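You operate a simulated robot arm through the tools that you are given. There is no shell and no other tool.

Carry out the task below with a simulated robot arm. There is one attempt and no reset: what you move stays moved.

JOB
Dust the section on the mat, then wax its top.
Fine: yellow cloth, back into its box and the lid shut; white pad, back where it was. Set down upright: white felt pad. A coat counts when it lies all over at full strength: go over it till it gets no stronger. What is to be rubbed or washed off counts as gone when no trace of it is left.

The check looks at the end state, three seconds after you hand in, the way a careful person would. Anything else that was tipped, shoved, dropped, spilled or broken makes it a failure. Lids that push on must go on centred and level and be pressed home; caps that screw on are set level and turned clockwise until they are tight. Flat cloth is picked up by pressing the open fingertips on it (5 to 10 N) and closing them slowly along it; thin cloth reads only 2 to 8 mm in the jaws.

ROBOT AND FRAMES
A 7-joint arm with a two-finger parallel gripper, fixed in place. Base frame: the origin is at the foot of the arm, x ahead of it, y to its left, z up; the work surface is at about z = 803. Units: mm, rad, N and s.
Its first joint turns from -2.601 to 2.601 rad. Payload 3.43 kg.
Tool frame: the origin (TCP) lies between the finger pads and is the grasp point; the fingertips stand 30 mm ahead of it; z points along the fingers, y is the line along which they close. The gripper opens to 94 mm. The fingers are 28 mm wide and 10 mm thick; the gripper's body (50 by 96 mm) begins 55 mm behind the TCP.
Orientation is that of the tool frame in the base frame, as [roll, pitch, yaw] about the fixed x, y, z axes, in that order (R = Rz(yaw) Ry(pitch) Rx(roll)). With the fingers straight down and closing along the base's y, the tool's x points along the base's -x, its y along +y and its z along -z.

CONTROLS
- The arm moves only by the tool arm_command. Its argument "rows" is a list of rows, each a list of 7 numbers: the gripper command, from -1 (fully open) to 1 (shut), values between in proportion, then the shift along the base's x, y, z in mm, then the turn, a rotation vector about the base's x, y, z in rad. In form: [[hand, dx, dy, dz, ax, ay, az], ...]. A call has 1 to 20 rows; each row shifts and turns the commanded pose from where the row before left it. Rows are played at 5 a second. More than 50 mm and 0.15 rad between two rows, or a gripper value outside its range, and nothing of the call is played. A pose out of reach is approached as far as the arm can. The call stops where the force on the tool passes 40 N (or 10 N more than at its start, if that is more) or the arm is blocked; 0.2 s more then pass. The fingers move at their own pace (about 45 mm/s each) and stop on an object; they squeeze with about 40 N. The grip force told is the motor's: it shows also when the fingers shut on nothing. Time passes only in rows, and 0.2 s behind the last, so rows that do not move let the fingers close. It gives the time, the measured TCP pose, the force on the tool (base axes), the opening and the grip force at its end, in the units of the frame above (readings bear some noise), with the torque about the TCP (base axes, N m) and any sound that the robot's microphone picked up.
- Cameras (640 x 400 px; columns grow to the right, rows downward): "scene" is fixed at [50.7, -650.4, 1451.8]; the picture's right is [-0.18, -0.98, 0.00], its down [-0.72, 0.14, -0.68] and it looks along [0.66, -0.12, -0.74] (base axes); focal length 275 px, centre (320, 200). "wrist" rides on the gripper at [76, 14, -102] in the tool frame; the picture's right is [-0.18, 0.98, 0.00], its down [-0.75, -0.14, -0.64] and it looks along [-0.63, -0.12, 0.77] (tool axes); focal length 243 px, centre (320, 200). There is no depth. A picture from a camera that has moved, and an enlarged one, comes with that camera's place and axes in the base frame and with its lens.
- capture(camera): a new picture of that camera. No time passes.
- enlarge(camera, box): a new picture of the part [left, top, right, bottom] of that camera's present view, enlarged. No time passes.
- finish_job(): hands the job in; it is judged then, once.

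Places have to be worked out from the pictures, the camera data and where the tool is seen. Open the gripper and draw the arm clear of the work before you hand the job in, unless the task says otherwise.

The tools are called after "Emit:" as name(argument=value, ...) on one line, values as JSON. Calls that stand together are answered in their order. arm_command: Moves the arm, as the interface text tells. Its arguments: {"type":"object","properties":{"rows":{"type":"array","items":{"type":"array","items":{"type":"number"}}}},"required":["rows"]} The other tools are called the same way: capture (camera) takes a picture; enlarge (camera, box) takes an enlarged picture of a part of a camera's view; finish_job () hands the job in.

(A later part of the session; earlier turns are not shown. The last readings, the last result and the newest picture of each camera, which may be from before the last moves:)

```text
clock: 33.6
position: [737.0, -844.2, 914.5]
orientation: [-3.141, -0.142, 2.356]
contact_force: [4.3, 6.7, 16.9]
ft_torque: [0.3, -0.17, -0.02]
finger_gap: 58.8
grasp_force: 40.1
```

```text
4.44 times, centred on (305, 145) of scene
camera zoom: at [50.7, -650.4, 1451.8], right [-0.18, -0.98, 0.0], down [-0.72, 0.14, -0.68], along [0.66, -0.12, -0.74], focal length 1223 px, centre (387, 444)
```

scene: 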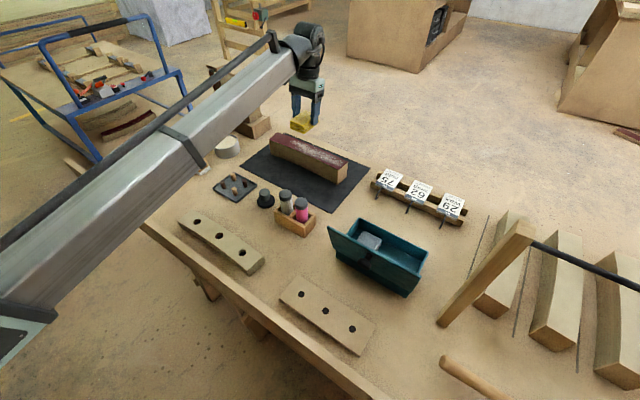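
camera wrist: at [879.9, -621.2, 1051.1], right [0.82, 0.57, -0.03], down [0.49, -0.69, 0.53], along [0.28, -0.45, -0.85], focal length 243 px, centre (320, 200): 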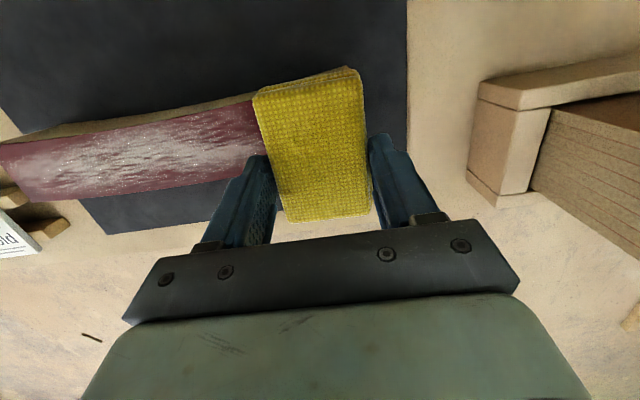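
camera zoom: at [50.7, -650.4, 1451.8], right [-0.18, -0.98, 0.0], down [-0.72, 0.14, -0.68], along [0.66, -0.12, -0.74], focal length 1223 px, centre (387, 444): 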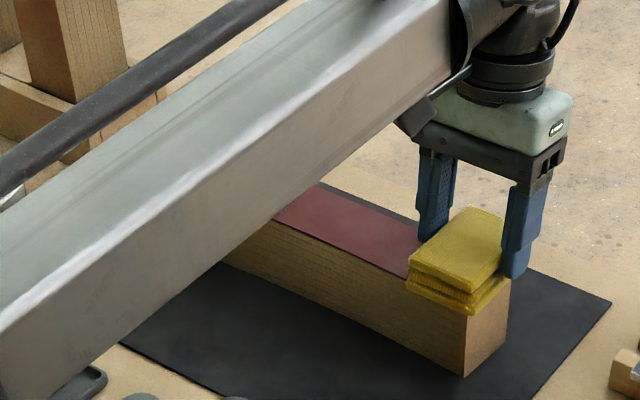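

The first pass is done. I wipe back along the full length once more to take off any traces.

Emit:
arm_command(rows=[[0.0, -2, -2, 0, 0, 0, 0], [0.0, 8, 8, 0, 0, 0, 0], [0.0, 10, 10, 0, 0, 0, 0], [0.0, 10, 10, 0, 0, 0, 0], [0.0, 10, 10, 0, 0, 0, 0], [0.0, 10, 10, 0, 0, 0, 0], [0.0, 10, 10, 0, 0, 0, 0], [0.0, 10, 10, 0, 0, 0, 0], [0.0, 10, 10, 0, 0, 0, 0], [0.0, 10, 10, 0, 0, 0, 0], [0.0, 10, 10, 0, 0, 0, 0], [0.0, 10, 10, 0, 0, 0, 0], [0.0, 10, 10, 0, 0, 0, 0], [0.0, 10, 10, 0, 0, 0, 0], [0.0, 10, 10, 0, 0, 0, 0], [0.0, 10, 10, 0, 0, 0, 0], [0.0, 10, 10, 0, 0, 0, 0], [0.0, 10, 10, 0, 0, 0, 0], [0.0, 10, 10, 0, 0, 0, 0]])

Emit:
enlarge(camera="scene", box=[240, 100, 370, 190])

```text
clock: 37.6
position: [912.4, -667.5, 915.3]
orientation: [-3.14, -0.141, 2.356]
contact_force: [0.1, -0.4, 1.8]
ft_torque: [-0.08, 0.01, 0.0]
finger_gap: 58.7
grasp_force: 39.7
```

```text
4.44 times, centred on (305, 145) of scene
camera zoom: at [50.7, -650.4, 1451.8], right [-0.18, -0.98, 0.0], down [-0.72, 0.14, -0.68], along [0.66, -0.12, -0.74], focal length 1223 px, centre (387, 444)
```

zoom: 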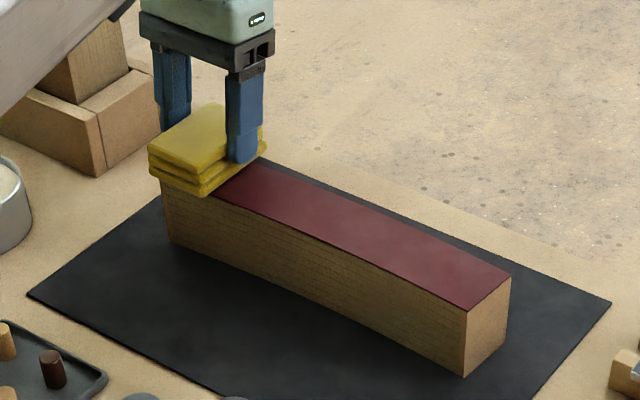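

The top looks clean from the scene camera. I lift off and look with the wrist camera from both ends to make sure no trace remains.

Emit:
arm_command(rows=[[0.0, 0, 0, 10, 0, 0, 0], [0.0, 0, 0, 30, 0, 0, 0], [0.0, 0, 0, 40, 0, 0, 0], [0.0, 0, 0, 30, 0, 0, 0], [0.0, 0, 0, 0, 0, 0, 0]])

Emit:
enlarge(camera="wrist", box=[0, 40, 320, 240])

Emit:
enlarge(camera="scene", box=[260, 125, 360, 190])

```text
clock: 38.8
position: [913.5, -667.0, 1023.9]
orientation: [-3.141, -0.141, 2.355]
contact_force: [-0.3, -0.6, 0.2]
ft_torque: [0.0, 0.02, 0.04]
finger_gap: 58.8
grasp_force: 39.6
```

```text
2.00 times, centred on (160, 140) of wrist
camera zoom: at [881.4, -614.1, 1136.7], right [0.82, 0.57, -0.03], down [0.49, -0.69, 0.53], along [0.28, -0.45, -0.85], focal length 485 px, centre (640, 320)
```

zoom: 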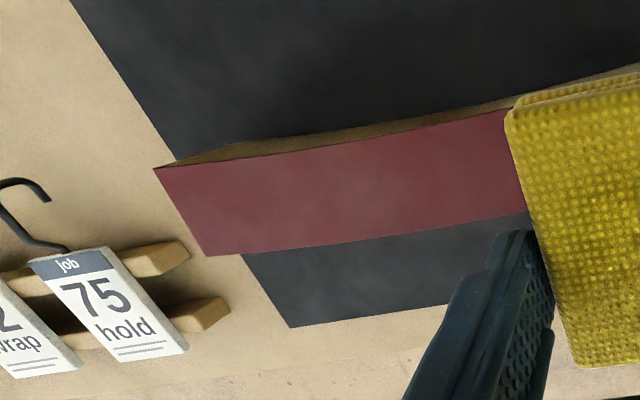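

```text
6.15 times, centred on (310, 158) of scene
camera zoom: at [50.7, -650.4, 1451.8], right [-0.18, -0.98, 0.0], down [-0.72, 0.14, -0.68], along [0.66, -0.12, -0.74], focal length 1694 px, centre (382, 462)
```

zoom: 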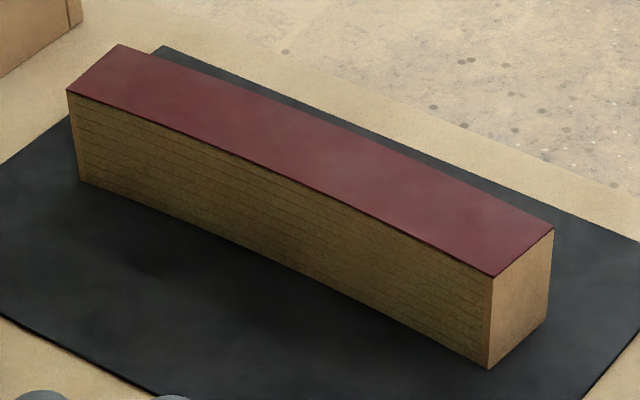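

It looks clean but there is a faint lighter mottling mid-length; I look closer to judge whether that is remaining dust or just the paint's texture.

Emit:
enlarge(camera="scene", box=[290, 140, 350, 177])

Emit:
enlarge(camera="scene", box=[265, 130, 325, 167])

Emit:
enlarge(camera="wrist", box=[140, 90, 280, 177])

```text
10.67 times, centred on (320, 158) of scene
camera zoom: at [50.7, -650.4, 1451.8], right [-0.18, -0.98, 0.0], down [-0.72, 0.14, -0.68], along [0.66, -0.12, -0.74], focal length 2936 px, centre (320, 643)
```

zoom: 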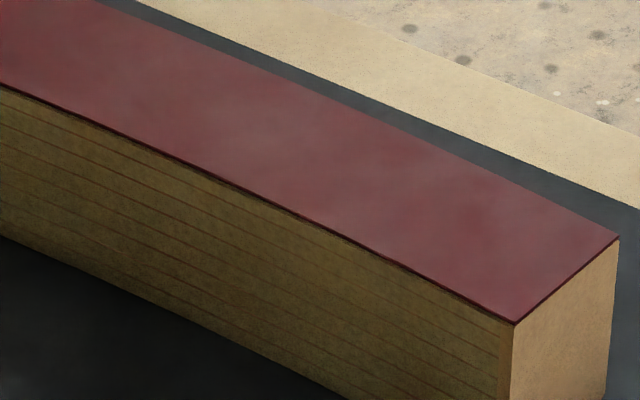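

```text
10.67 times, centred on (295, 148) of scene
camera zoom: at [50.7, -650.4, 1451.8], right [-0.18, -0.98, 0.0], down [-0.72, 0.14, -0.68], along [0.66, -0.12, -0.74], focal length 2936 px, centre (587, 749)
```

zoom: 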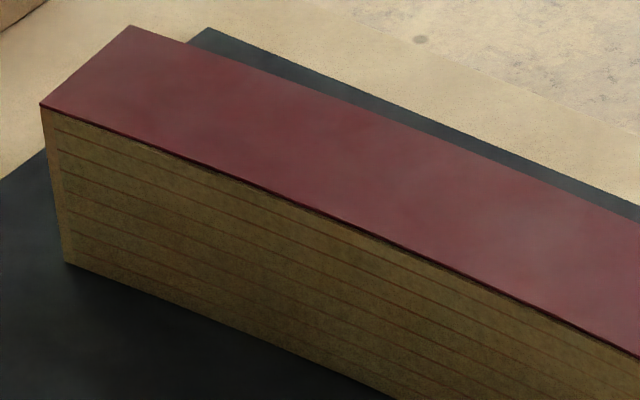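

```text
4.57 times, centred on (210, 134) of wrist
camera zoom: at [881.4, -614.1, 1136.7], right [0.82, 0.57, -0.03], down [0.49, -0.69, 0.53], along [0.28, -0.45, -0.85], focal length 1109 px, centre (823, 504)
```

zoom: 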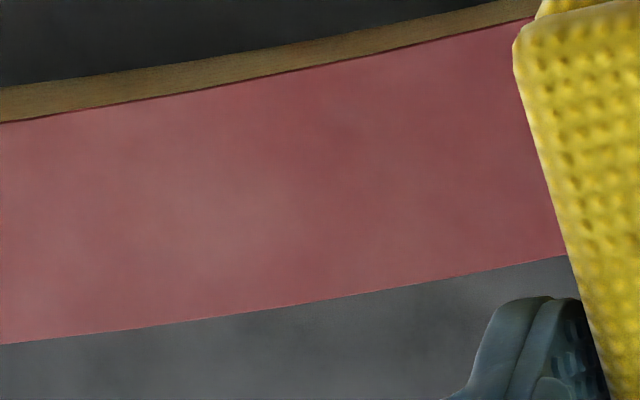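

The mottling is cloud-like, like the mat's own, without the dust's streaks and specks; still, I do one more wipe pair with slightly firmer pressure and compare.

Emit:
arm_command(rows=[[0.0, -2, -2, -40, 0, 0, 0], [0.0, 0, 0, -40, 0, 0, 0], [0.0, 0, 0, -20, 0, 0, 0], [0.0, 0, 0, -7, 0, 0, 0], [0.0, 0, 0, -2, 0, 0, 0], [0.0, 0, 0, -1.5, 0, 0, 0], [0.0, 0, 0, 0, 0, 0, 0]])

```text
clock: 40.4
position: [910.2, -668.9, 914.5]
orientation: [-3.141, -0.139, 2.356]
contact_force: [1.0, -0.1, 3.2]
ft_torque: [0.01, -0.07, -0.01]
finger_gap: 58.7
grasp_force: 40.5
```

Emit:
arm_command(rows=[[0.0, 2, 2, -0.8, 0, 0, 0], [0.0, -8, -8, 0, 0, 0, 0], [0.0, -10, -10, 0, 0, 0, 0], [0.0, -10, -10, 0, 0, 0, 0], [0.0, -10, -10, 0, 0, 0, 0], [0.0, -10, -10, 0, 0, 0, 0], [0.0, -10, -10, 0, 0, 0, 0], [0.0, -10, -10, 0, 0, 0, 0], [0.0, -10, -10, 0, 0, 0, 0], [0.0, -10, -10, 0, 0, 0, 0], [0.0, -10, -10, 0, 0, 0, 0], [0.0, -10, -10, 0, 0, 0, 0], [0.0, -10, -10, 0, 0, 0, 0], [0.0, -10, -10, 0, 0, 0, 0], [0.0, -10, -10, 0, 0, 0, 0], [0.0, -10, -10, 0, 0, 0, 0], [0.0, -10, -10, 0, 0, 0, 0], [0.0, -10, -10, 0, 0, 0, 0], [0.0, -6, -6, 0, 0, 0, 0]])

Emit:
enlarge(camera="scene", box=[240, 100, 370, 190])

```text
clock: 43.8
position: [768.4, -813.4, 913.2]
orientation: [-3.141, -0.139, 2.357]
contact_force: [-3.6, 0.4, 10.9]
ft_torque: [0.12, 0.2, -0.01]
finger_gap: 58.7
grasp_force: 40.5
stopped in row 17: the force on the tool passed its limit at 41 N (the readings are from after the stop); the commanded pose is now the measured one
```

```text
4.44 times, centred on (305, 145) of scene
camera zoom: at [50.7, -650.4, 1451.8], right [-0.18, -0.98, 0.0], down [-0.72, 0.14, -0.68], along [0.66, -0.12, -0.74], focal length 1223 px, centre (387, 444)
```

zoom: 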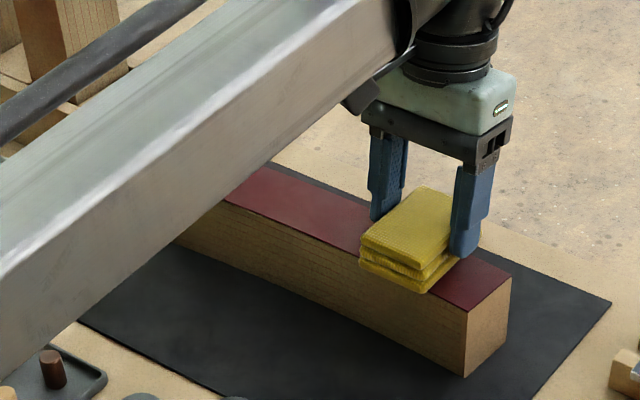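

The force peaked at 41 N there; the section did not move (its corner is at the same pixels). I ease up 0.8 mm and finish this stroke.

Emit:
arm_command(rows=[[0.0, 0, 0, 0.3, 0, 0, 0], [0.0, -6, -6, 0.2, 0, 0, 0], [0.0, -8, -8, 0.2, 0, 0, 0], [0.0, -8, -8, 0.2, 0, 0, 0], [0.0, -8, -8, 0.2, 0, 0, 0], [0.0, -4, -4, 0, 0, 0, 0], [0.0, 0, 0, 0, 0, 0, 0]])

```text
clock: 45.4
position: [734.7, -847.8, 914.0]
orientation: [3.141, -0.139, 2.356]
contact_force: [6.2, 4.4, 17.1]
ft_torque: [0.27, -0.16, -0.04]
finger_gap: 58.7
grasp_force: 40.3
```

Now I lift off straight up and inspect the whole top again.

Emit:
arm_command(rows=[[0.0, 0, 0, 5, 0, 0, 0], [0.0, 0, 0, 20, 0, 0, 0], [0.0, 0, 0, 40, 0, 0, 0], [0.0, 0, 0, 40, 0, 0, 0], [0.0, 0, 0, 0, 0, 0, 0]])

Emit:
capture(camera="wrist")

Emit:
enlarge(camera="wrist", box=[360, 0, 640, 175])

Emit:
enlarge(camera="scene", box=[260, 125, 360, 190])

```text
clock: 46.6
position: [734.2, -848.1, 1019.6]
orientation: [-3.141, -0.141, 2.356]
contact_force: [1.7, 0.7, -0.9]
ft_torque: [-0.03, 0.0, -0.02]
finger_gap: 58.5
grasp_force: 39.8
```

```text
taken
camera wrist: at [701.0, -796.6, 1133.3], right [0.82, 0.57, -0.03], down [0.49, -0.69, 0.53], along [0.28, -0.45, -0.85], focal length 243 px, centre (320, 200)
```

wrist: 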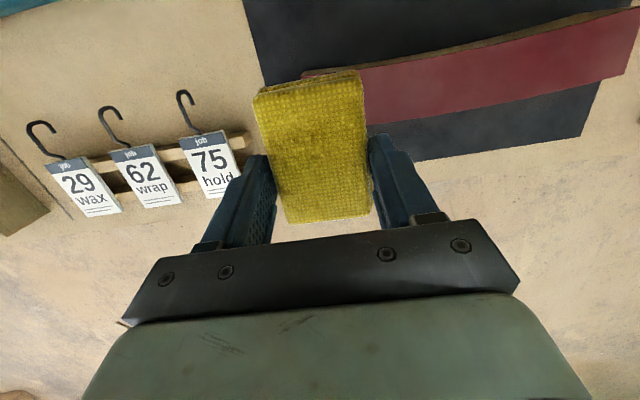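

```text
2.29 times, centred on (500, 88) of wrist
camera zoom: at [701.0, -796.6, 1133.3], right [0.82, 0.57, -0.03], down [0.49, -0.69, 0.53], along [0.28, -0.45, -0.85], focal length 555 px, centre (-91, 457)
```

zoom: 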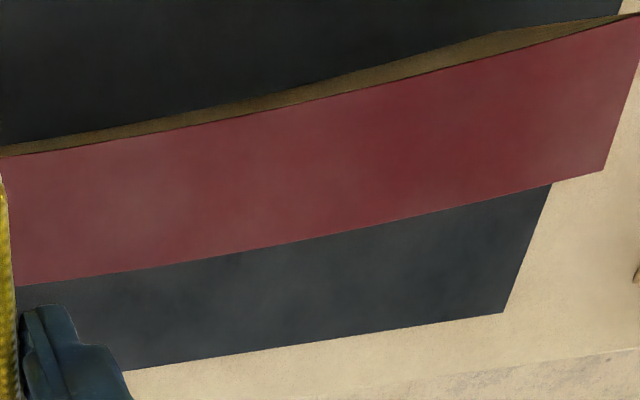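

```text
6.15 times, centred on (310, 158) of scene
camera zoom: at [50.7, -650.4, 1451.8], right [-0.18, -0.98, 0.0], down [-0.72, 0.14, -0.68], along [0.66, -0.12, -0.74], focal length 1694 px, centre (382, 462)
```

zoom: 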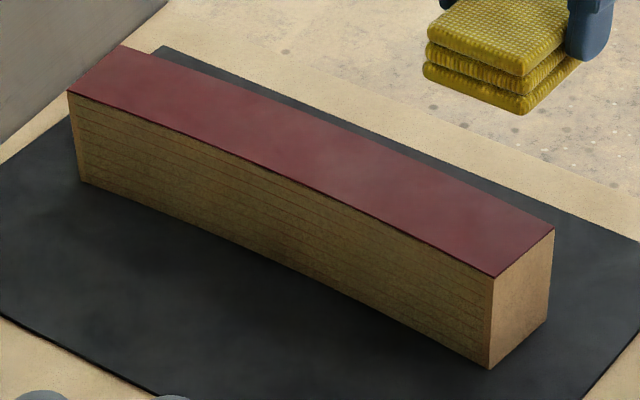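

The same mottling remains unchanged, so it is the paint's own texture; the top is free of dust. Before returning the cloth I check the section's hidden far side by turning the camera to the outer side at a safe height.

Emit:
arm_command(rows=[[0.0, 5, 4, 20, 0, 0, 0.145], [0.0, 5, 4, 20, 0, 0, 0.145], [0.0, 5, 4, 20, 0, 0, 0.145], [0.0, 5, 4, 20, 0, 0, 0.145], [0.0, 5, 4, 0, 0, 0, 0.145], [0.0, 5, 4, 0, 0, 0, 0.145], [0.0, 5, 4, 0, 0, 0, 0.145], [0.0, 5, 4, 0, 0, 0, 0.145], [0.0, 5, 4, 0, 0, 0, 0.145], [0.0, 5, 4, 0, 0, 0, 0.145], [0.0, 5, 4, 0, 0, 0, 0.145], [0.0, 5, 4, 0, 0, 0, 0.145], [0.0, 5, 4, 0, 0, 0, 0.145], [0.0, 0, 0, 0, 0, 0, 0.145], [0.0, 0, 0, 0, 0, 0, 0.145], [0.0, 0, 0, 0, 0, 0, 0.145], [0.0, 0, 0, 0, 0, 0, 0.145], [0.0, 0, 0, 0, 0, 0, 0.145], [0.0, 0, 0, 0, 0, 0, 0.145], [0.0, 0, 0, 0, 0, 0, 0]])

Emit:
capture(camera="wrist")

```text
clock: 50.8
position: [800.2, -797.4, 1097.2]
orientation: [3.141, -0.142, -1.168]
contact_force: [0.1, 0.7, -0.8]
ft_torque: [0.04, 0.0, 0.0]
finger_gap: 58.5
grasp_force: 39.6
```

```text
taken
camera wrist: at [811.1, -859.1, 1210.8], right [-0.98, -0.22, -0.03], down [-0.2, 0.82, 0.53], along [-0.09, 0.52, -0.85], focal length 243 px, centre (320, 200)
```

wrist: 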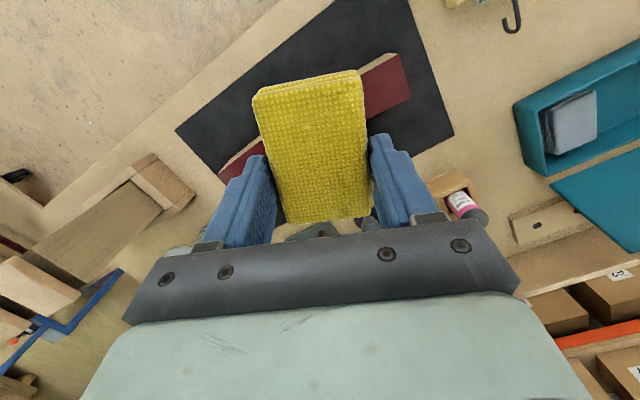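

Emit:
enlarge(camera="wrist", box=[350, 40, 430, 130])

Emit:
enlarge(camera="wrist", box=[200, 100, 290, 190])

```text
4.44 times, centred on (390, 85) of wrist
camera zoom: at [811.1, -859.1, 1210.8], right [-0.98, -0.22, -0.03], down [-0.2, 0.82, 0.53], along [-0.09, 0.52, -0.85], focal length 1078 px, centre (9, 711)
```

zoom: 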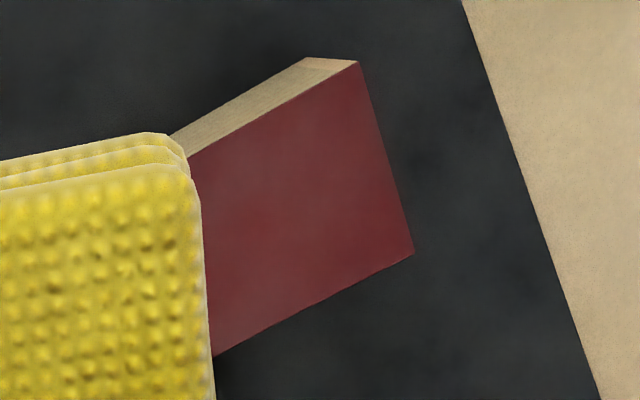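

```text
4.44 times, centred on (245, 145) of wrist
camera zoom: at [811.1, -859.1, 1210.8], right [-0.98, -0.22, -0.03], down [-0.2, 0.82, 0.53], along [-0.09, 0.52, -0.85], focal length 1078 px, centre (653, 444)
```

zoom: 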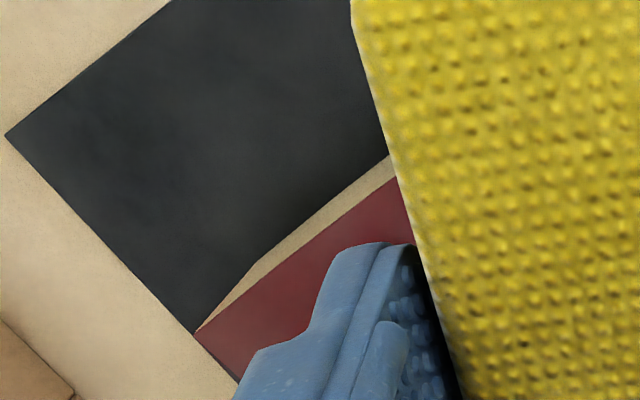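

The far side is clean wood, so the dusting is complete. I turn back to the grasp yaw while travelling toward the box at a safe height.

Emit:
arm_command(rows=[[0.0, -20, -4.5, 0, 0, 0, -0.145], [0.0, -20, -4.5, 0, 0, 0, -0.145], [0.0, -20, -4.5, 0, 0, 0, -0.145], [0.0, -20, -4.5, 0, 0, 0, -0.145], [0.0, -20, -4.5, 0, 0, 0, -0.145], [0.0, -20, -4.5, 0, 0, 0, -0.145], [0.0, -20, -4.5, 0, 0, 0, -0.145], [0.0, -20, -4.5, 0, 0, 0, -0.145], [0.0, -20, -4.5, 0, 0, 0, -0.145], [0.0, -20, -4.5, 0, 0, 0, -0.145], [0.0, -20, -4.5, 0, 0, 0, -0.145], [0.0, -20, -4.5, 0, 0, 0, -0.145], [0.0, -20, -4.5, 0, 0, 0, -0.145], [0.0, -20, -4.5, 0, 0, 0, -0.145], [0.0, -20, -4.5, -10, 0, 0, -0.145], [0.0, -20, -4.5, -10, 0, 0, -0.145], [0.0, -20, -4.5, -10, 0, 0, -0.145], [0.0, -20, -4.5, -10, 0, 0, -0.145], [0.0, -20, -4.5, -10, 0, 0, -0.145], [0.0, 0, 0, 0, 0, 0, 0]])

```text
clock: 55.0
position: [417.4, -882.4, 1048.6]
orientation: [3.14, -0.14, 2.354]
contact_force: [0.1, -0.2, 0.4]
ft_torque: [-0.01, 0.0, -0.02]
finger_gap: 58.9
grasp_force: 39.9
```

Orientation is restored. I move above the cloth's compartment and look.

Emit:
arm_command(rows=[[0.0, -25, -16, -10, 0, 0, 0], [0.0, -24, -15, -10, 0, 0, 0], [0.0, 0, 0, -30, 0, 0, 0], [0.0, 0, 0, -30, 0, 0, 0], [0.0, 0, 0, 0, 0, 0, 0], [0.0, 0, 0, 0, 0, 0, 0]])

Emit:
capture(camera="wrist")

Emit:
enlarge(camera="scene", box=[320, 170, 480, 290])

```text
clock: 56.4
position: [371.4, -914.2, 967.9]
orientation: [-3.141, -0.14, 2.355]
contact_force: [0.9, 1.0, -0.2]
ft_torque: [-0.02, 0.02, -0.01]
finger_gap: 58.7
grasp_force: 40.0
```

```text
taken
camera wrist: at [338.9, -861.6, 1080.6], right [0.82, 0.57, -0.03], down [0.49, -0.69, 0.53], along [0.28, -0.45, -0.85], focal length 243 px, centre (320, 200)
```

wrist: 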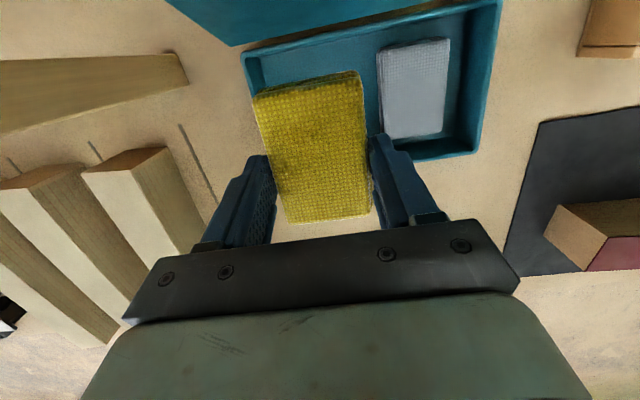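

```text
3.33 times, centred on (400, 230) of scene
camera zoom: at [50.7, -650.4, 1451.8], right [-0.18, -0.98, 0.0], down [-0.72, 0.14, -0.68], along [0.66, -0.12, -0.74], focal length 918 px, centre (53, 100)
```

zoom: 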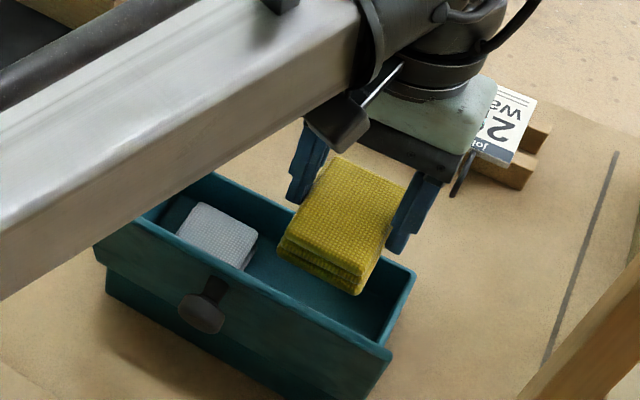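

The pose matches the one right after lifting, so I lower straight down into the compartment, slowing near the floor.

Emit:
arm_command(rows=[[0.0, 0, 0, -30, 0, 0, 0], [0.0, 0, 0, -30, 0, 0, 0], [0.0, 0, 0, -25, 0, 0, 0], [0.0, 0, 0, -15, 0, 0, 0], [0.0, 0, 0, -10, 0, 0, 0], [0.0, 0, 0, -5, 0, 0, 0], [0.0, 0, 0, 0, 0, 0, 0]])

Emit:
capture(camera="wrist")

```text
clock: 58.0
position: [370.1, -913.7, 853.5]
orientation: [3.141, -0.14, 2.357]
contact_force: [-0.2, -0.1, -0.8]
ft_torque: [0.04, -0.02, -0.01]
finger_gap: 58.5
grasp_force: 40.1
```

```text
taken
camera wrist: at [337.9, -859.9, 966.4], right [0.82, 0.57, -0.03], down [0.49, -0.69, 0.53], along [0.28, -0.45, -0.85], focal length 243 px, centre (320, 200)
```

wrist: 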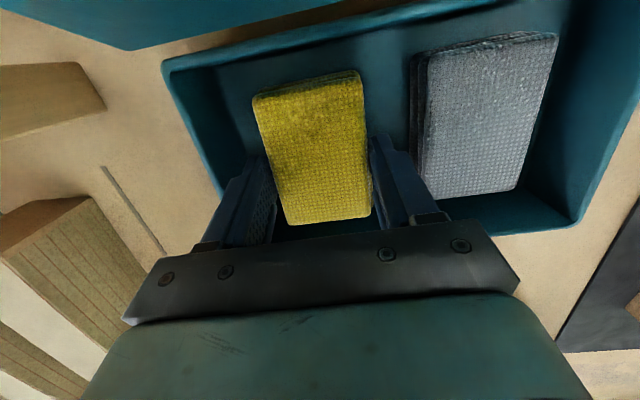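

No contact yet at 853.5; I lower the last few millimetres in small steps.

Emit:
arm_command(rows=[[0.0, 0, 0, -1.5, 0, 0, 0], [0.0, 0, 0, -1, 0, 0, 0], [0.0, 0, 0, -1, 0, 0, 0], [0.0, 0, 0, 0, 0, 0, 0]])

```text
clock: 59.0
position: [370.8, -914.4, 849.5]
orientation: [-3.141, -0.141, 2.356]
contact_force: [0.4, 1.0, 0.0]
ft_torque: [0.02, 0.0, 0.0]
finger_gap: 58.4
grasp_force: 40.6
```

Emit:
arm_command(rows=[[0.0, 0, 0, -1, 0, 0, 0], [0.0, 0, 0, -0.7, 0, 0, 0], [0.0, 0, 0, 0, 0, 0, 0]])

```text
clock: 59.8
position: [371.0, -913.7, 848.6]
orientation: [-3.141, -0.139, 2.356]
contact_force: [0.0, 0.6, -0.5]
ft_torque: [-0.02, 0.01, 0.01]
finger_gap: 58.6
grasp_force: 39.9
```

Emit:
arm_command(rows=[[0.0, 0, 0, -1, 0, 0, 0], [0.0, 0, 0, -1, 0, 0, 0], [0.0, 0, 0, 0, 0, 0, 0]])

```text
clock: 60.6
position: [370.8, -913.1, 847.9]
orientation: [3.141, -0.14, 2.355]
contact_force: [0.5, -4.5, 20.4]
ft_torque: [0.03, 0.08, 0.01]
finger_gap: 58.6
grasp_force: 39.9
```

Contact with the box floor. I ease up slightly and open the jaws just to ~66 mm to release within the box.

Emit:
arm_command(rows=[[0.0, 0, 0, 1, 0, 0, 0], [-0.3, 0, 0, 0, 0, 0, 0], [-0.38, 0, 0, 0, 0, 0, 0], [-0.38, 0, 0, 0, 0, 0, 0]])

Emit:
capture(camera="wrist")

```text
clock: 61.6
position: [370.5, -913.0, 847.2]
orientation: [-3.14, -0.142, 2.357]
contact_force: [0.0, -0.2, -0.8]
ft_torque: [0.01, -0.03, 0.02]
finger_gap: 64.9
grasp_force: 0.0
```

```text
taken
camera wrist: at [337.4, -860.1, 959.4], right [0.82, 0.57, -0.03], down [0.49, -0.69, 0.53], along [0.28, -0.45, -0.85], focal length 243 px, centre (320, 200)
```

wrist: 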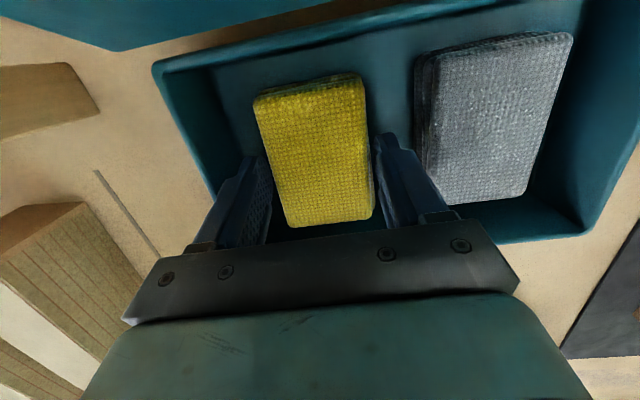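

Released: the cloth lies flat in its place. I rise straight up out of the box.

Emit:
arm_command(rows=[[-0.38, 0, 0, 5, 0, 0, 0], [-0.38, 0, 0, 10, 0, 0, 0], [-0.38, 0, 0, 20, 0, 0, 0], [-0.38, 0, 0, 40, 0, 0, 0], [-0.38, 0, 0, 40, 0, 0, 0], [-0.38, 0, 0, 40, 0, 0, 0], [-0.38, 0, 0, 40, 0, 0, 0], [-0.38, 0, 0, 0, 0, 0, 0]])

Emit:
capture(camera="wrist")

Emit:
enlarge(camera="scene", box=[320, 200, 440, 300])

```text
clock: 63.4
position: [371.4, -911.3, 1042.4]
orientation: [3.141, -0.14, 2.356]
contact_force: [-1.1, 0.3, 0.6]
ft_torque: [-0.01, -0.01, 0.0]
finger_gap: 65.3
grasp_force: 0.2
```

```text
taken
camera wrist: at [337.8, -858.7, 1154.9], right [0.82, 0.57, -0.03], down [0.49, -0.69, 0.53], along [0.28, -0.45, -0.85], focal length 243 px, centre (320, 200)
```

wrist: 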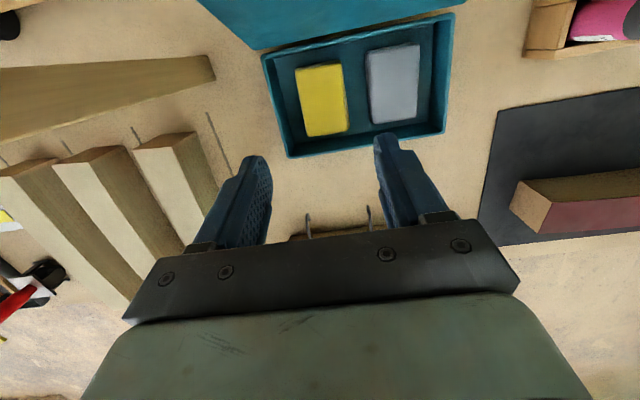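

```text
4.00 times, centred on (380, 250) of scene
camera zoom: at [50.7, -650.4, 1451.8], right [-0.18, -0.98, 0.0], down [-0.72, 0.14, -0.68], along [0.66, -0.12, -0.74], focal length 1101 px, centre (80, 0)
```

zoom: 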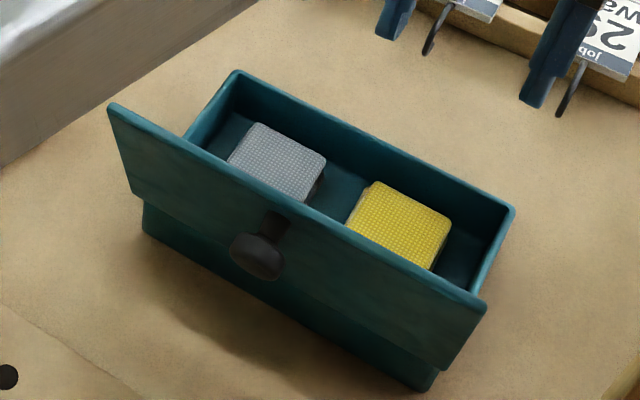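

The cloth is back in its place and the box unmoved. Next, the lid: I'll shut the fingers, remove the tilt, go to its outer (near) side over the top and push near the free edge (z≈980), above the knob.

Emit:
arm_command(rows=[[0.5, 0, 0, 30, -0.05, -0.05, 0], [1, -10, 15, 0, -0.05, -0.05, 0], [1, -21, 38, 0, 0, 0, 0], [1, -21, 38, 0, 0, 0, 0], [1, -20, 37, 0, 0, 0, 0], [1, 0, 0, 0, 0, 0, 0], [1, 0, 0, 0, 0, 0, 0]])

Emit:
capture(camera="wrist")

Emit:
enlarge(camera="scene", box=[300, 150, 460, 300])

```text
clock: 65.0
position: [297.8, -783.7, 1074.4]
orientation: [3.14, 0.001, 2.356]
contact_force: [0.8, 0.3, -0.3]
ft_torque: [0.01, 0.01, 0.0]
finger_gap: 0.0
grasp_force: 32.7
```

```text
taken
camera wrist: at [254.4, -720.9, 1177.9], right [0.83, 0.56, 0.0], down [0.43, -0.63, 0.64], along [0.36, -0.53, -0.77], focal length 243 px, centre (320, 200)
```

wrist: 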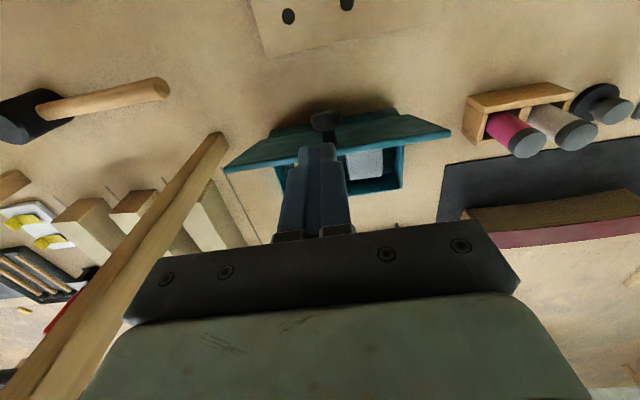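

```text
2.67 times, centred on (380, 225) of scene
camera zoom: at [50.7, -650.4, 1451.8], right [-0.18, -0.98, 0.0], down [-0.72, 0.14, -0.68], along [0.66, -0.12, -0.74], focal length 734 px, centre (160, 133)
```

zoom: 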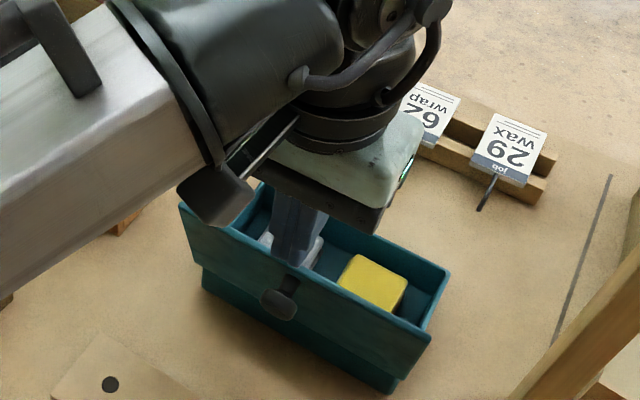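

I'm on the outer side, about 20 mm clear of the lid's face. I lower to fingertips ≈955.

Emit:
arm_command(rows=[[1, 0, 0, -30, 0, 0, 0], [1, 0, 0, -30, 0, 0, 0], [1, 0, 0, -29, 0, 0, 0], [1, 0, 0, 0, 0, 0, 0]])

Emit:
capture(camera="wrist")

Emit:
enlarge(camera="scene", box=[300, 180, 460, 300])

```text
clock: 65.8
position: [298.5, -785.3, 1000.5]
orientation: [-3.14, 0.006, 2.356]
contact_force: [-0.5, 7.1, 27.6]
ft_torque: [0.08, -0.22, 0.06]
finger_gap: 0.1
grasp_force: 33.6
stopped in row 3: the force on the tool passed its limit at 73 N (the readings are from after the stop); the commanded pose is now the measured one
```

```text
taken
camera wrist: at [255.4, -721.3, 1103.4], right [0.82, 0.57, 0.0], down [0.43, -0.63, 0.65], along [0.37, -0.53, -0.76], focal length 243 px, centre (320, 200)
```

wrist: 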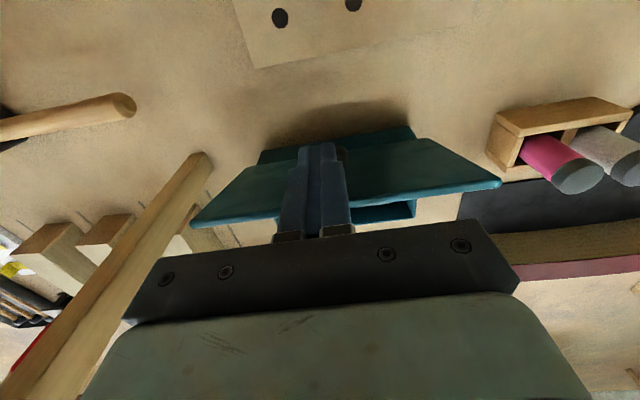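

```text
3.33 times, centred on (380, 240) of scene
camera zoom: at [50.7, -650.4, 1451.8], right [-0.18, -0.98, 0.0], down [-0.72, 0.14, -0.68], along [0.66, -0.12, -0.74], focal length 918 px, centre (120, 67)
```

zoom: 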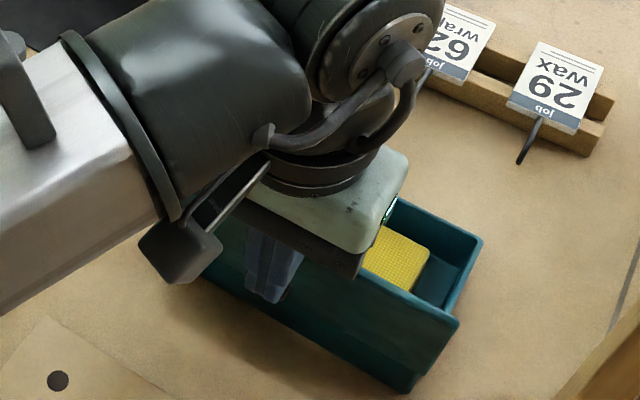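

The fingertips met the lid's knob, which sits near the free edge at (≈310,-789,955), higher than I had reckoned; the box, lid and cloth are still where they were. I rise off at once and shift sideways, clear of the knob.

Emit:
arm_command(rows=[[1, 0, 0, 10, 0, 0, 0], [1, 0, 0, 25, 0, 0, 0], [1, -11, -15, 10, 0, 0, 0], [1, -12, -16, 0, 0, 0, 0], [1, 0, 0, 0, 0, 0, 0], [1, 0, 0, 0, 0, 0, 0]])

Emit:
capture(camera="wrist")

Emit:
enlarge(camera="scene", box=[300, 180, 460, 300])

```text
clock: 67.2
position: [276.0, -817.5, 1044.6]
orientation: [-3.141, 0.005, 2.355]
contact_force: [-0.1, -0.6, -0.2]
ft_torque: [-0.03, -0.02, 0.03]
finger_gap: 0.0
grasp_force: 32.8
```

```text
taken
camera wrist: at [232.4, -753.9, 1146.4], right [0.82, 0.57, 0.0], down [0.43, -0.63, 0.65], along [0.36, -0.53, -0.76], focal length 243 px, centre (320, 200)
```

wrist: 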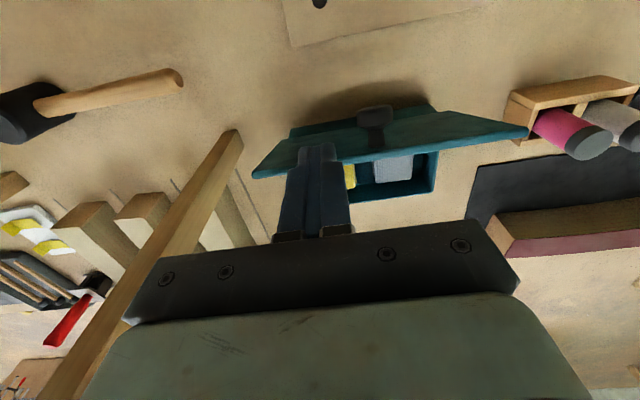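

```text
3.33 times, centred on (380, 240) of scene
camera zoom: at [50.7, -650.4, 1451.8], right [-0.18, -0.98, 0.0], down [-0.72, 0.14, -0.68], along [0.66, -0.12, -0.74], focal length 918 px, centre (120, 67)
```

zoom: 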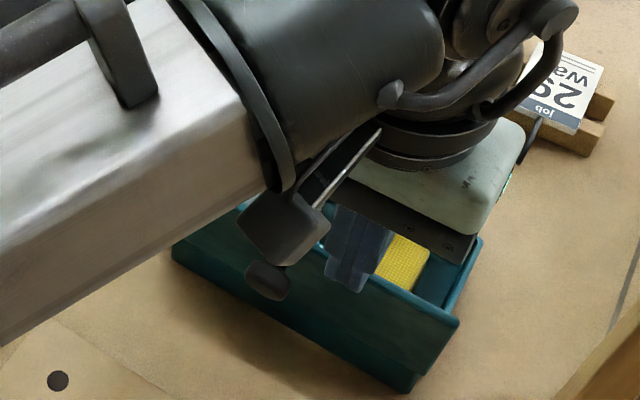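

Now I lower beside the knob in small steps, with fingertips going to ≈948 on the outer side of the lid.

Emit:
arm_command(rows=[[1, 0, 0, -15, 0, 0, 0], [1, 0, 0, -12, 0, 0, 0], [1, 0, 0, -10, 0, 0, 0], [1, 0, 0, -8, 0, 0, 0], [1, 0, 0, -8, 0, 0, 0], [1, 0, 0, -8, 0, 0, 0], [1, 0, 0, -5, 0, 0, 0], [1, 0, 0, 0, 0, 0, 0]])

Emit:
capture(camera="wrist")

Emit:
enlarge(camera="scene", box=[300, 180, 460, 300])

```text
clock: 69.0
position: [276.4, -816.3, 978.0]
orientation: [-3.14, 0.004, 2.356]
contact_force: [0.3, 0.0, 0.2]
ft_torque: [-0.01, 0.01, 0.01]
finger_gap: 0.3
grasp_force: 33.2
```

```text
taken
camera wrist: at [233.6, -752.5, 1080.0], right [0.82, 0.57, 0.0], down [0.43, -0.63, 0.65], along [0.36, -0.53, -0.76], focal length 243 px, centre (320, 200)
```

wrist: 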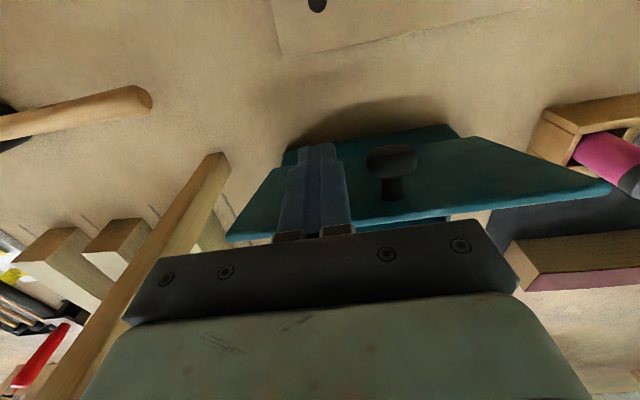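

```text
3.33 times, centred on (380, 240) of scene
camera zoom: at [50.7, -650.4, 1451.8], right [-0.18, -0.98, 0.0], down [-0.72, 0.14, -0.68], along [0.66, -0.12, -0.74], focal length 918 px, centre (120, 67)
```

zoom: 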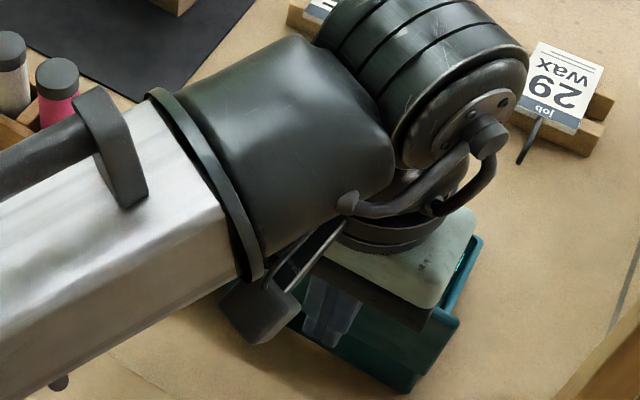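

I'm outside the lid with no contact. I push gently inward (toward +v) in 6 mm rows.

Emit:
arm_command(rows=[[1, 4.3, -4.2, 0, 0, 0, 0], [1, 4.3, -4.2, 0, 0, 0, 0], [1, 4.3, -4.2, 0, 0, 0, 0], [1, 4.3, -4.2, 0, 0, 0, 0], [1, 4.3, -4.2, 0, 0, 0, 0], [1, 0, 0, 0, 0, 0, 0]])

Emit:
capture(camera="wrist")

```text
clock: 70.4
position: [298.1, -837.7, 977.7]
orientation: [-3.141, 0.004, 2.356]
contact_force: [-0.4, 0.4, -1.7]
ft_torque: [0.02, 0.02, -0.01]
finger_gap: 0.0
grasp_force: 33.1
```

```text
taken
camera wrist: at [254.5, -774.0, 1080.3], right [0.82, 0.57, 0.0], down [0.43, -0.63, 0.65], along [0.36, -0.53, -0.76], focal length 243 px, centre (320, 200)
```

wrist: 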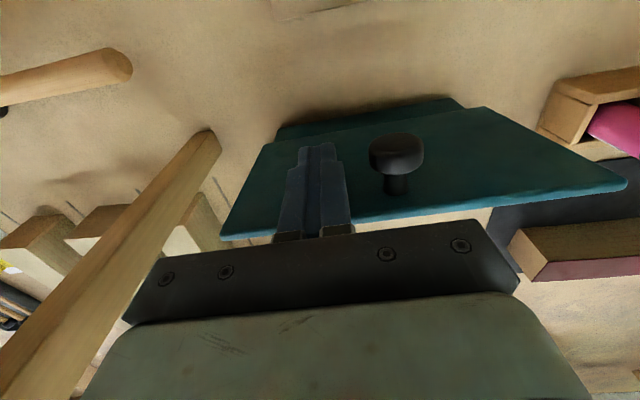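

The lid is already moving with negligible force. I continue pushing past vertical.

Emit:
arm_command(rows=[[1, 4.3, -4.2, 0, 0, 0, 0], [1, 4.3, -4.2, 0, 0, 0, 0], [1, 4.3, -4.2, 0, 0, 0, 0], [1, 4.3, -4.2, 0, 0, 0, 0], [1, 4.3, -4.2, 0, 0, 0, 0], [1, 0, 0, 0, 0, 0, 0]])

Emit:
capture(camera="wrist")

Emit:
enlarge(camera="scene", box=[300, 180, 460, 300])

```text
clock: 71.8
position: [319.0, -859.9, 977.6]
orientation: [-3.141, 0.006, 2.356]
contact_force: [0.4, 0.2, -0.5]
ft_torque: [-0.01, 0.0, 0.01]
finger_gap: 0.0
grasp_force: 32.8
```

```text
taken
camera wrist: at [275.9, -795.5, 1080.1], right [0.82, 0.57, 0.0], down [0.43, -0.63, 0.65], along [0.36, -0.53, -0.76], focal length 243 px, centre (320, 200)
```

wrist: 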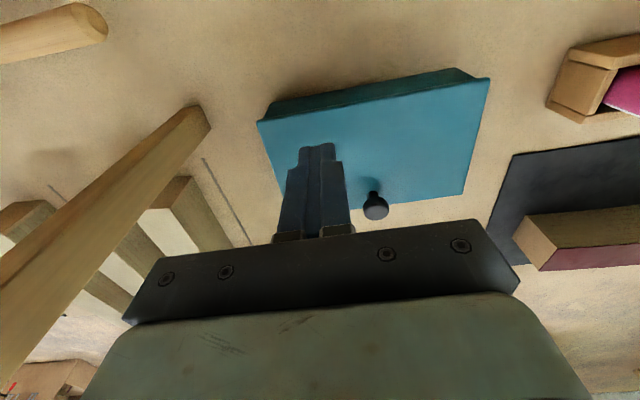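

```text
3.33 times, centred on (380, 240) of scene
camera zoom: at [50.7, -650.4, 1451.8], right [-0.18, -0.98, 0.0], down [-0.72, 0.14, -0.68], along [0.66, -0.12, -0.74], focal length 918 px, centre (120, 67)
```

zoom: 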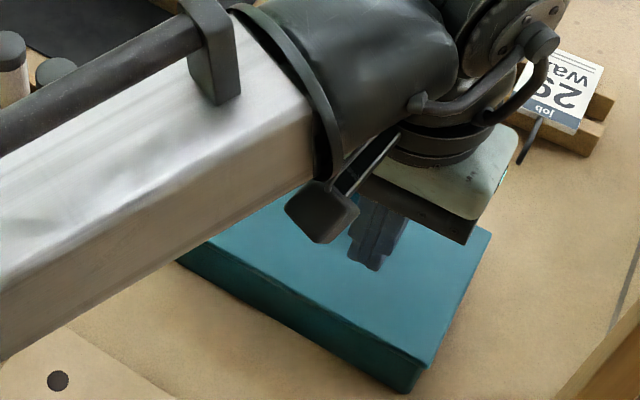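

The lid has swung shut on its own. I rise and move off to view it clearly.

Emit:
arm_command(rows=[[1, 0, 0, 30, 0, 0, 0], [1, 20, 15, 30, 0, 0, 0], [1, 38, 25, 0, 0, 0, 0], [1, 40, 25, 0, 0, 0, 0], [1, 40, 25, 0, 0, 0, 0], [1, 40, 25, 0, 0, 0, 0], [1, 40, 25, 0, 0, 0, 0], [1, 0, 0, 0, 0, 0, 0]])

Emit:
enlarge(camera="scene", box=[320, 200, 440, 300])

Emit:
capture(camera="scene")

Emit:
capture(camera="wrist")

```text
clock: 73.6
position: [536.1, -719.4, 1036.5]
orientation: [-3.139, 0.004, 2.357]
contact_force: [-0.1, -0.4, -0.2]
ft_torque: [-0.02, -0.02, 0.02]
finger_gap: 0.0
grasp_force: 32.8
```

```text
4.00 times, centred on (380, 250) of scene
camera zoom: at [50.7, -650.4, 1451.8], right [-0.18, -0.98, 0.0], down [-0.72, 0.14, -0.68], along [0.66, -0.12, -0.74], focal length 1101 px, centre (80, 0)
```

zoom: 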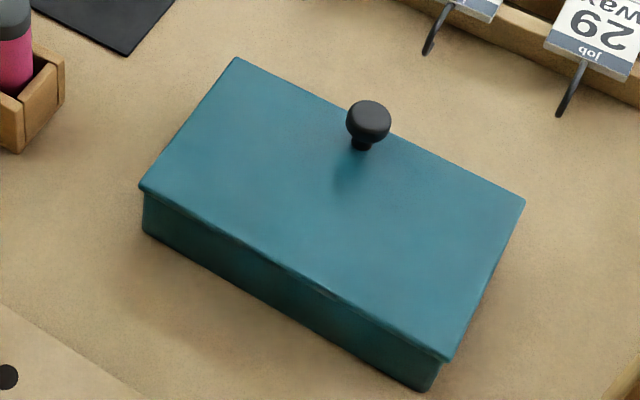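

```text
taken
```

scene: 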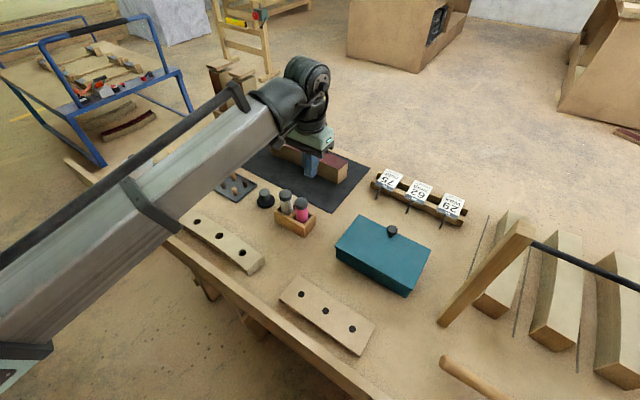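

```text
taken
camera wrist: at [492.4, -655.2, 1139.9], right [0.83, 0.56, 0.0], down [0.43, -0.63, 0.65], along [0.36, -0.53, -0.76], focal length 243 px, centre (320, 200)
```

wrist: 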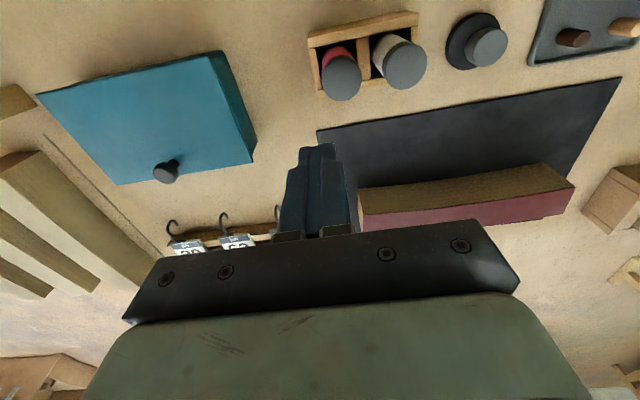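

The box is shut, level and unmoved. Now I go over to the pads and wax tin to look at them from above.

Emit:
arm_command(rows=[[1, 23, 41, 0, 0, 0, 0], [1, 23, 41, 0, 0, 0, 0], [1, 23, 41, 0, 0, 0, 0], [1, 23, 41, 0, 0, 0, 0], [1, 23, 41, 0, 0, 0, 0], [1, 23, 41, 0, 0, 0, 0], [1, 23, 41, 0, 0, 0, 0], [1, 23, 41, 0, 0, 0, 0], [1, 23, 41, 0, 0, 0, 0], [1, 23, 41, 0, 0, 0, 0], [-1, 0, 0, 0, 0, 0, 0], [-1, 0, 0, 0, 0, 0, 0]])

Emit:
capture(camera="wrist")

Emit:
capture(camera="scene")

```text
clock: 76.2
position: [766.8, -307.0, 1036.6]
orientation: [-3.139, 0.004, 2.356]
contact_force: [-0.4, 0.5, 0.3]
ft_torque: [0.05, -0.01, 0.01]
finger_gap: 50.5
grasp_force: 0.0
```

```text
taken
camera wrist: at [723.5, -242.8, 1140.3], right [0.82, 0.57, 0.0], down [0.43, -0.63, 0.65], along [0.36, -0.53, -0.76], focal length 243 px, centre (320, 200)
```

wrist: 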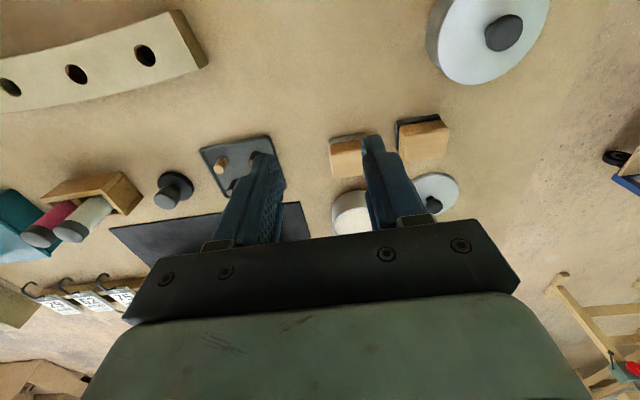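

```text
taken
```

scene: 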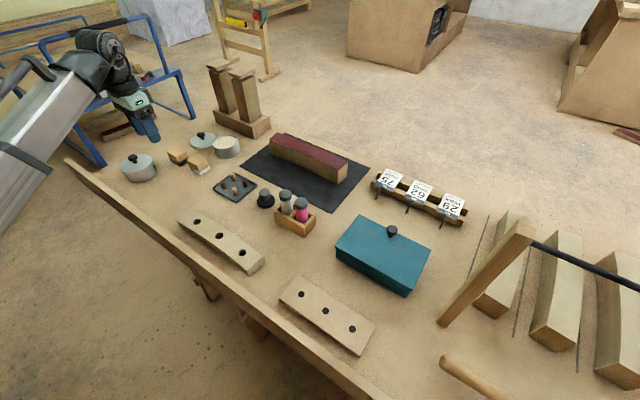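

Both pads and the wax tin are in view; I enlarge them.

Emit:
enlarge(camera="wrist", box=[310, 100, 470, 240])

Emit:
enlarge(camera="scene", box=[160, 120, 260, 185])

```text
2.86 times, centred on (390, 170) of wrist
camera zoom: at [723.5, -242.8, 1140.3], right [0.82, 0.57, 0.0], down [0.43, -0.63, 0.65], along [0.36, -0.53, -0.76], focal length 693 px, centre (120, 286)
```

zoom: 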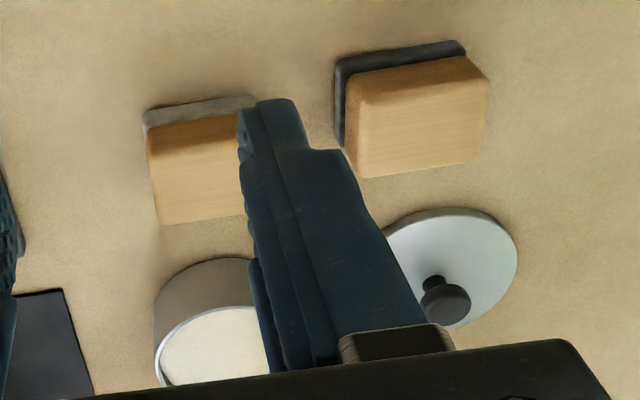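

```text
6.15 times, centred on (210, 152) of scene
camera zoom: at [50.7, -650.4, 1451.8], right [-0.18, -0.98, 0.0], down [-0.72, 0.14, -0.68], along [0.66, -0.12, -0.74], focal length 1694 px, centre (997, 492)
```

zoom: 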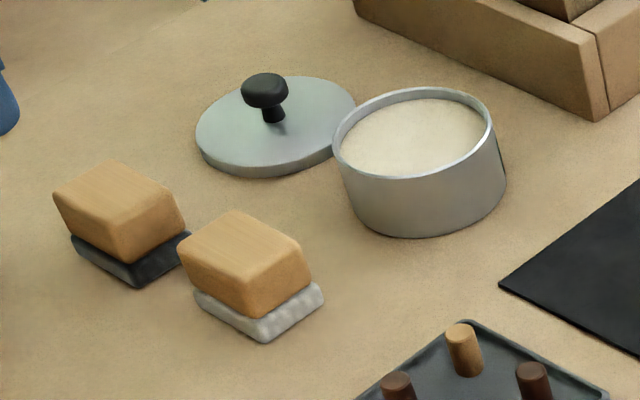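

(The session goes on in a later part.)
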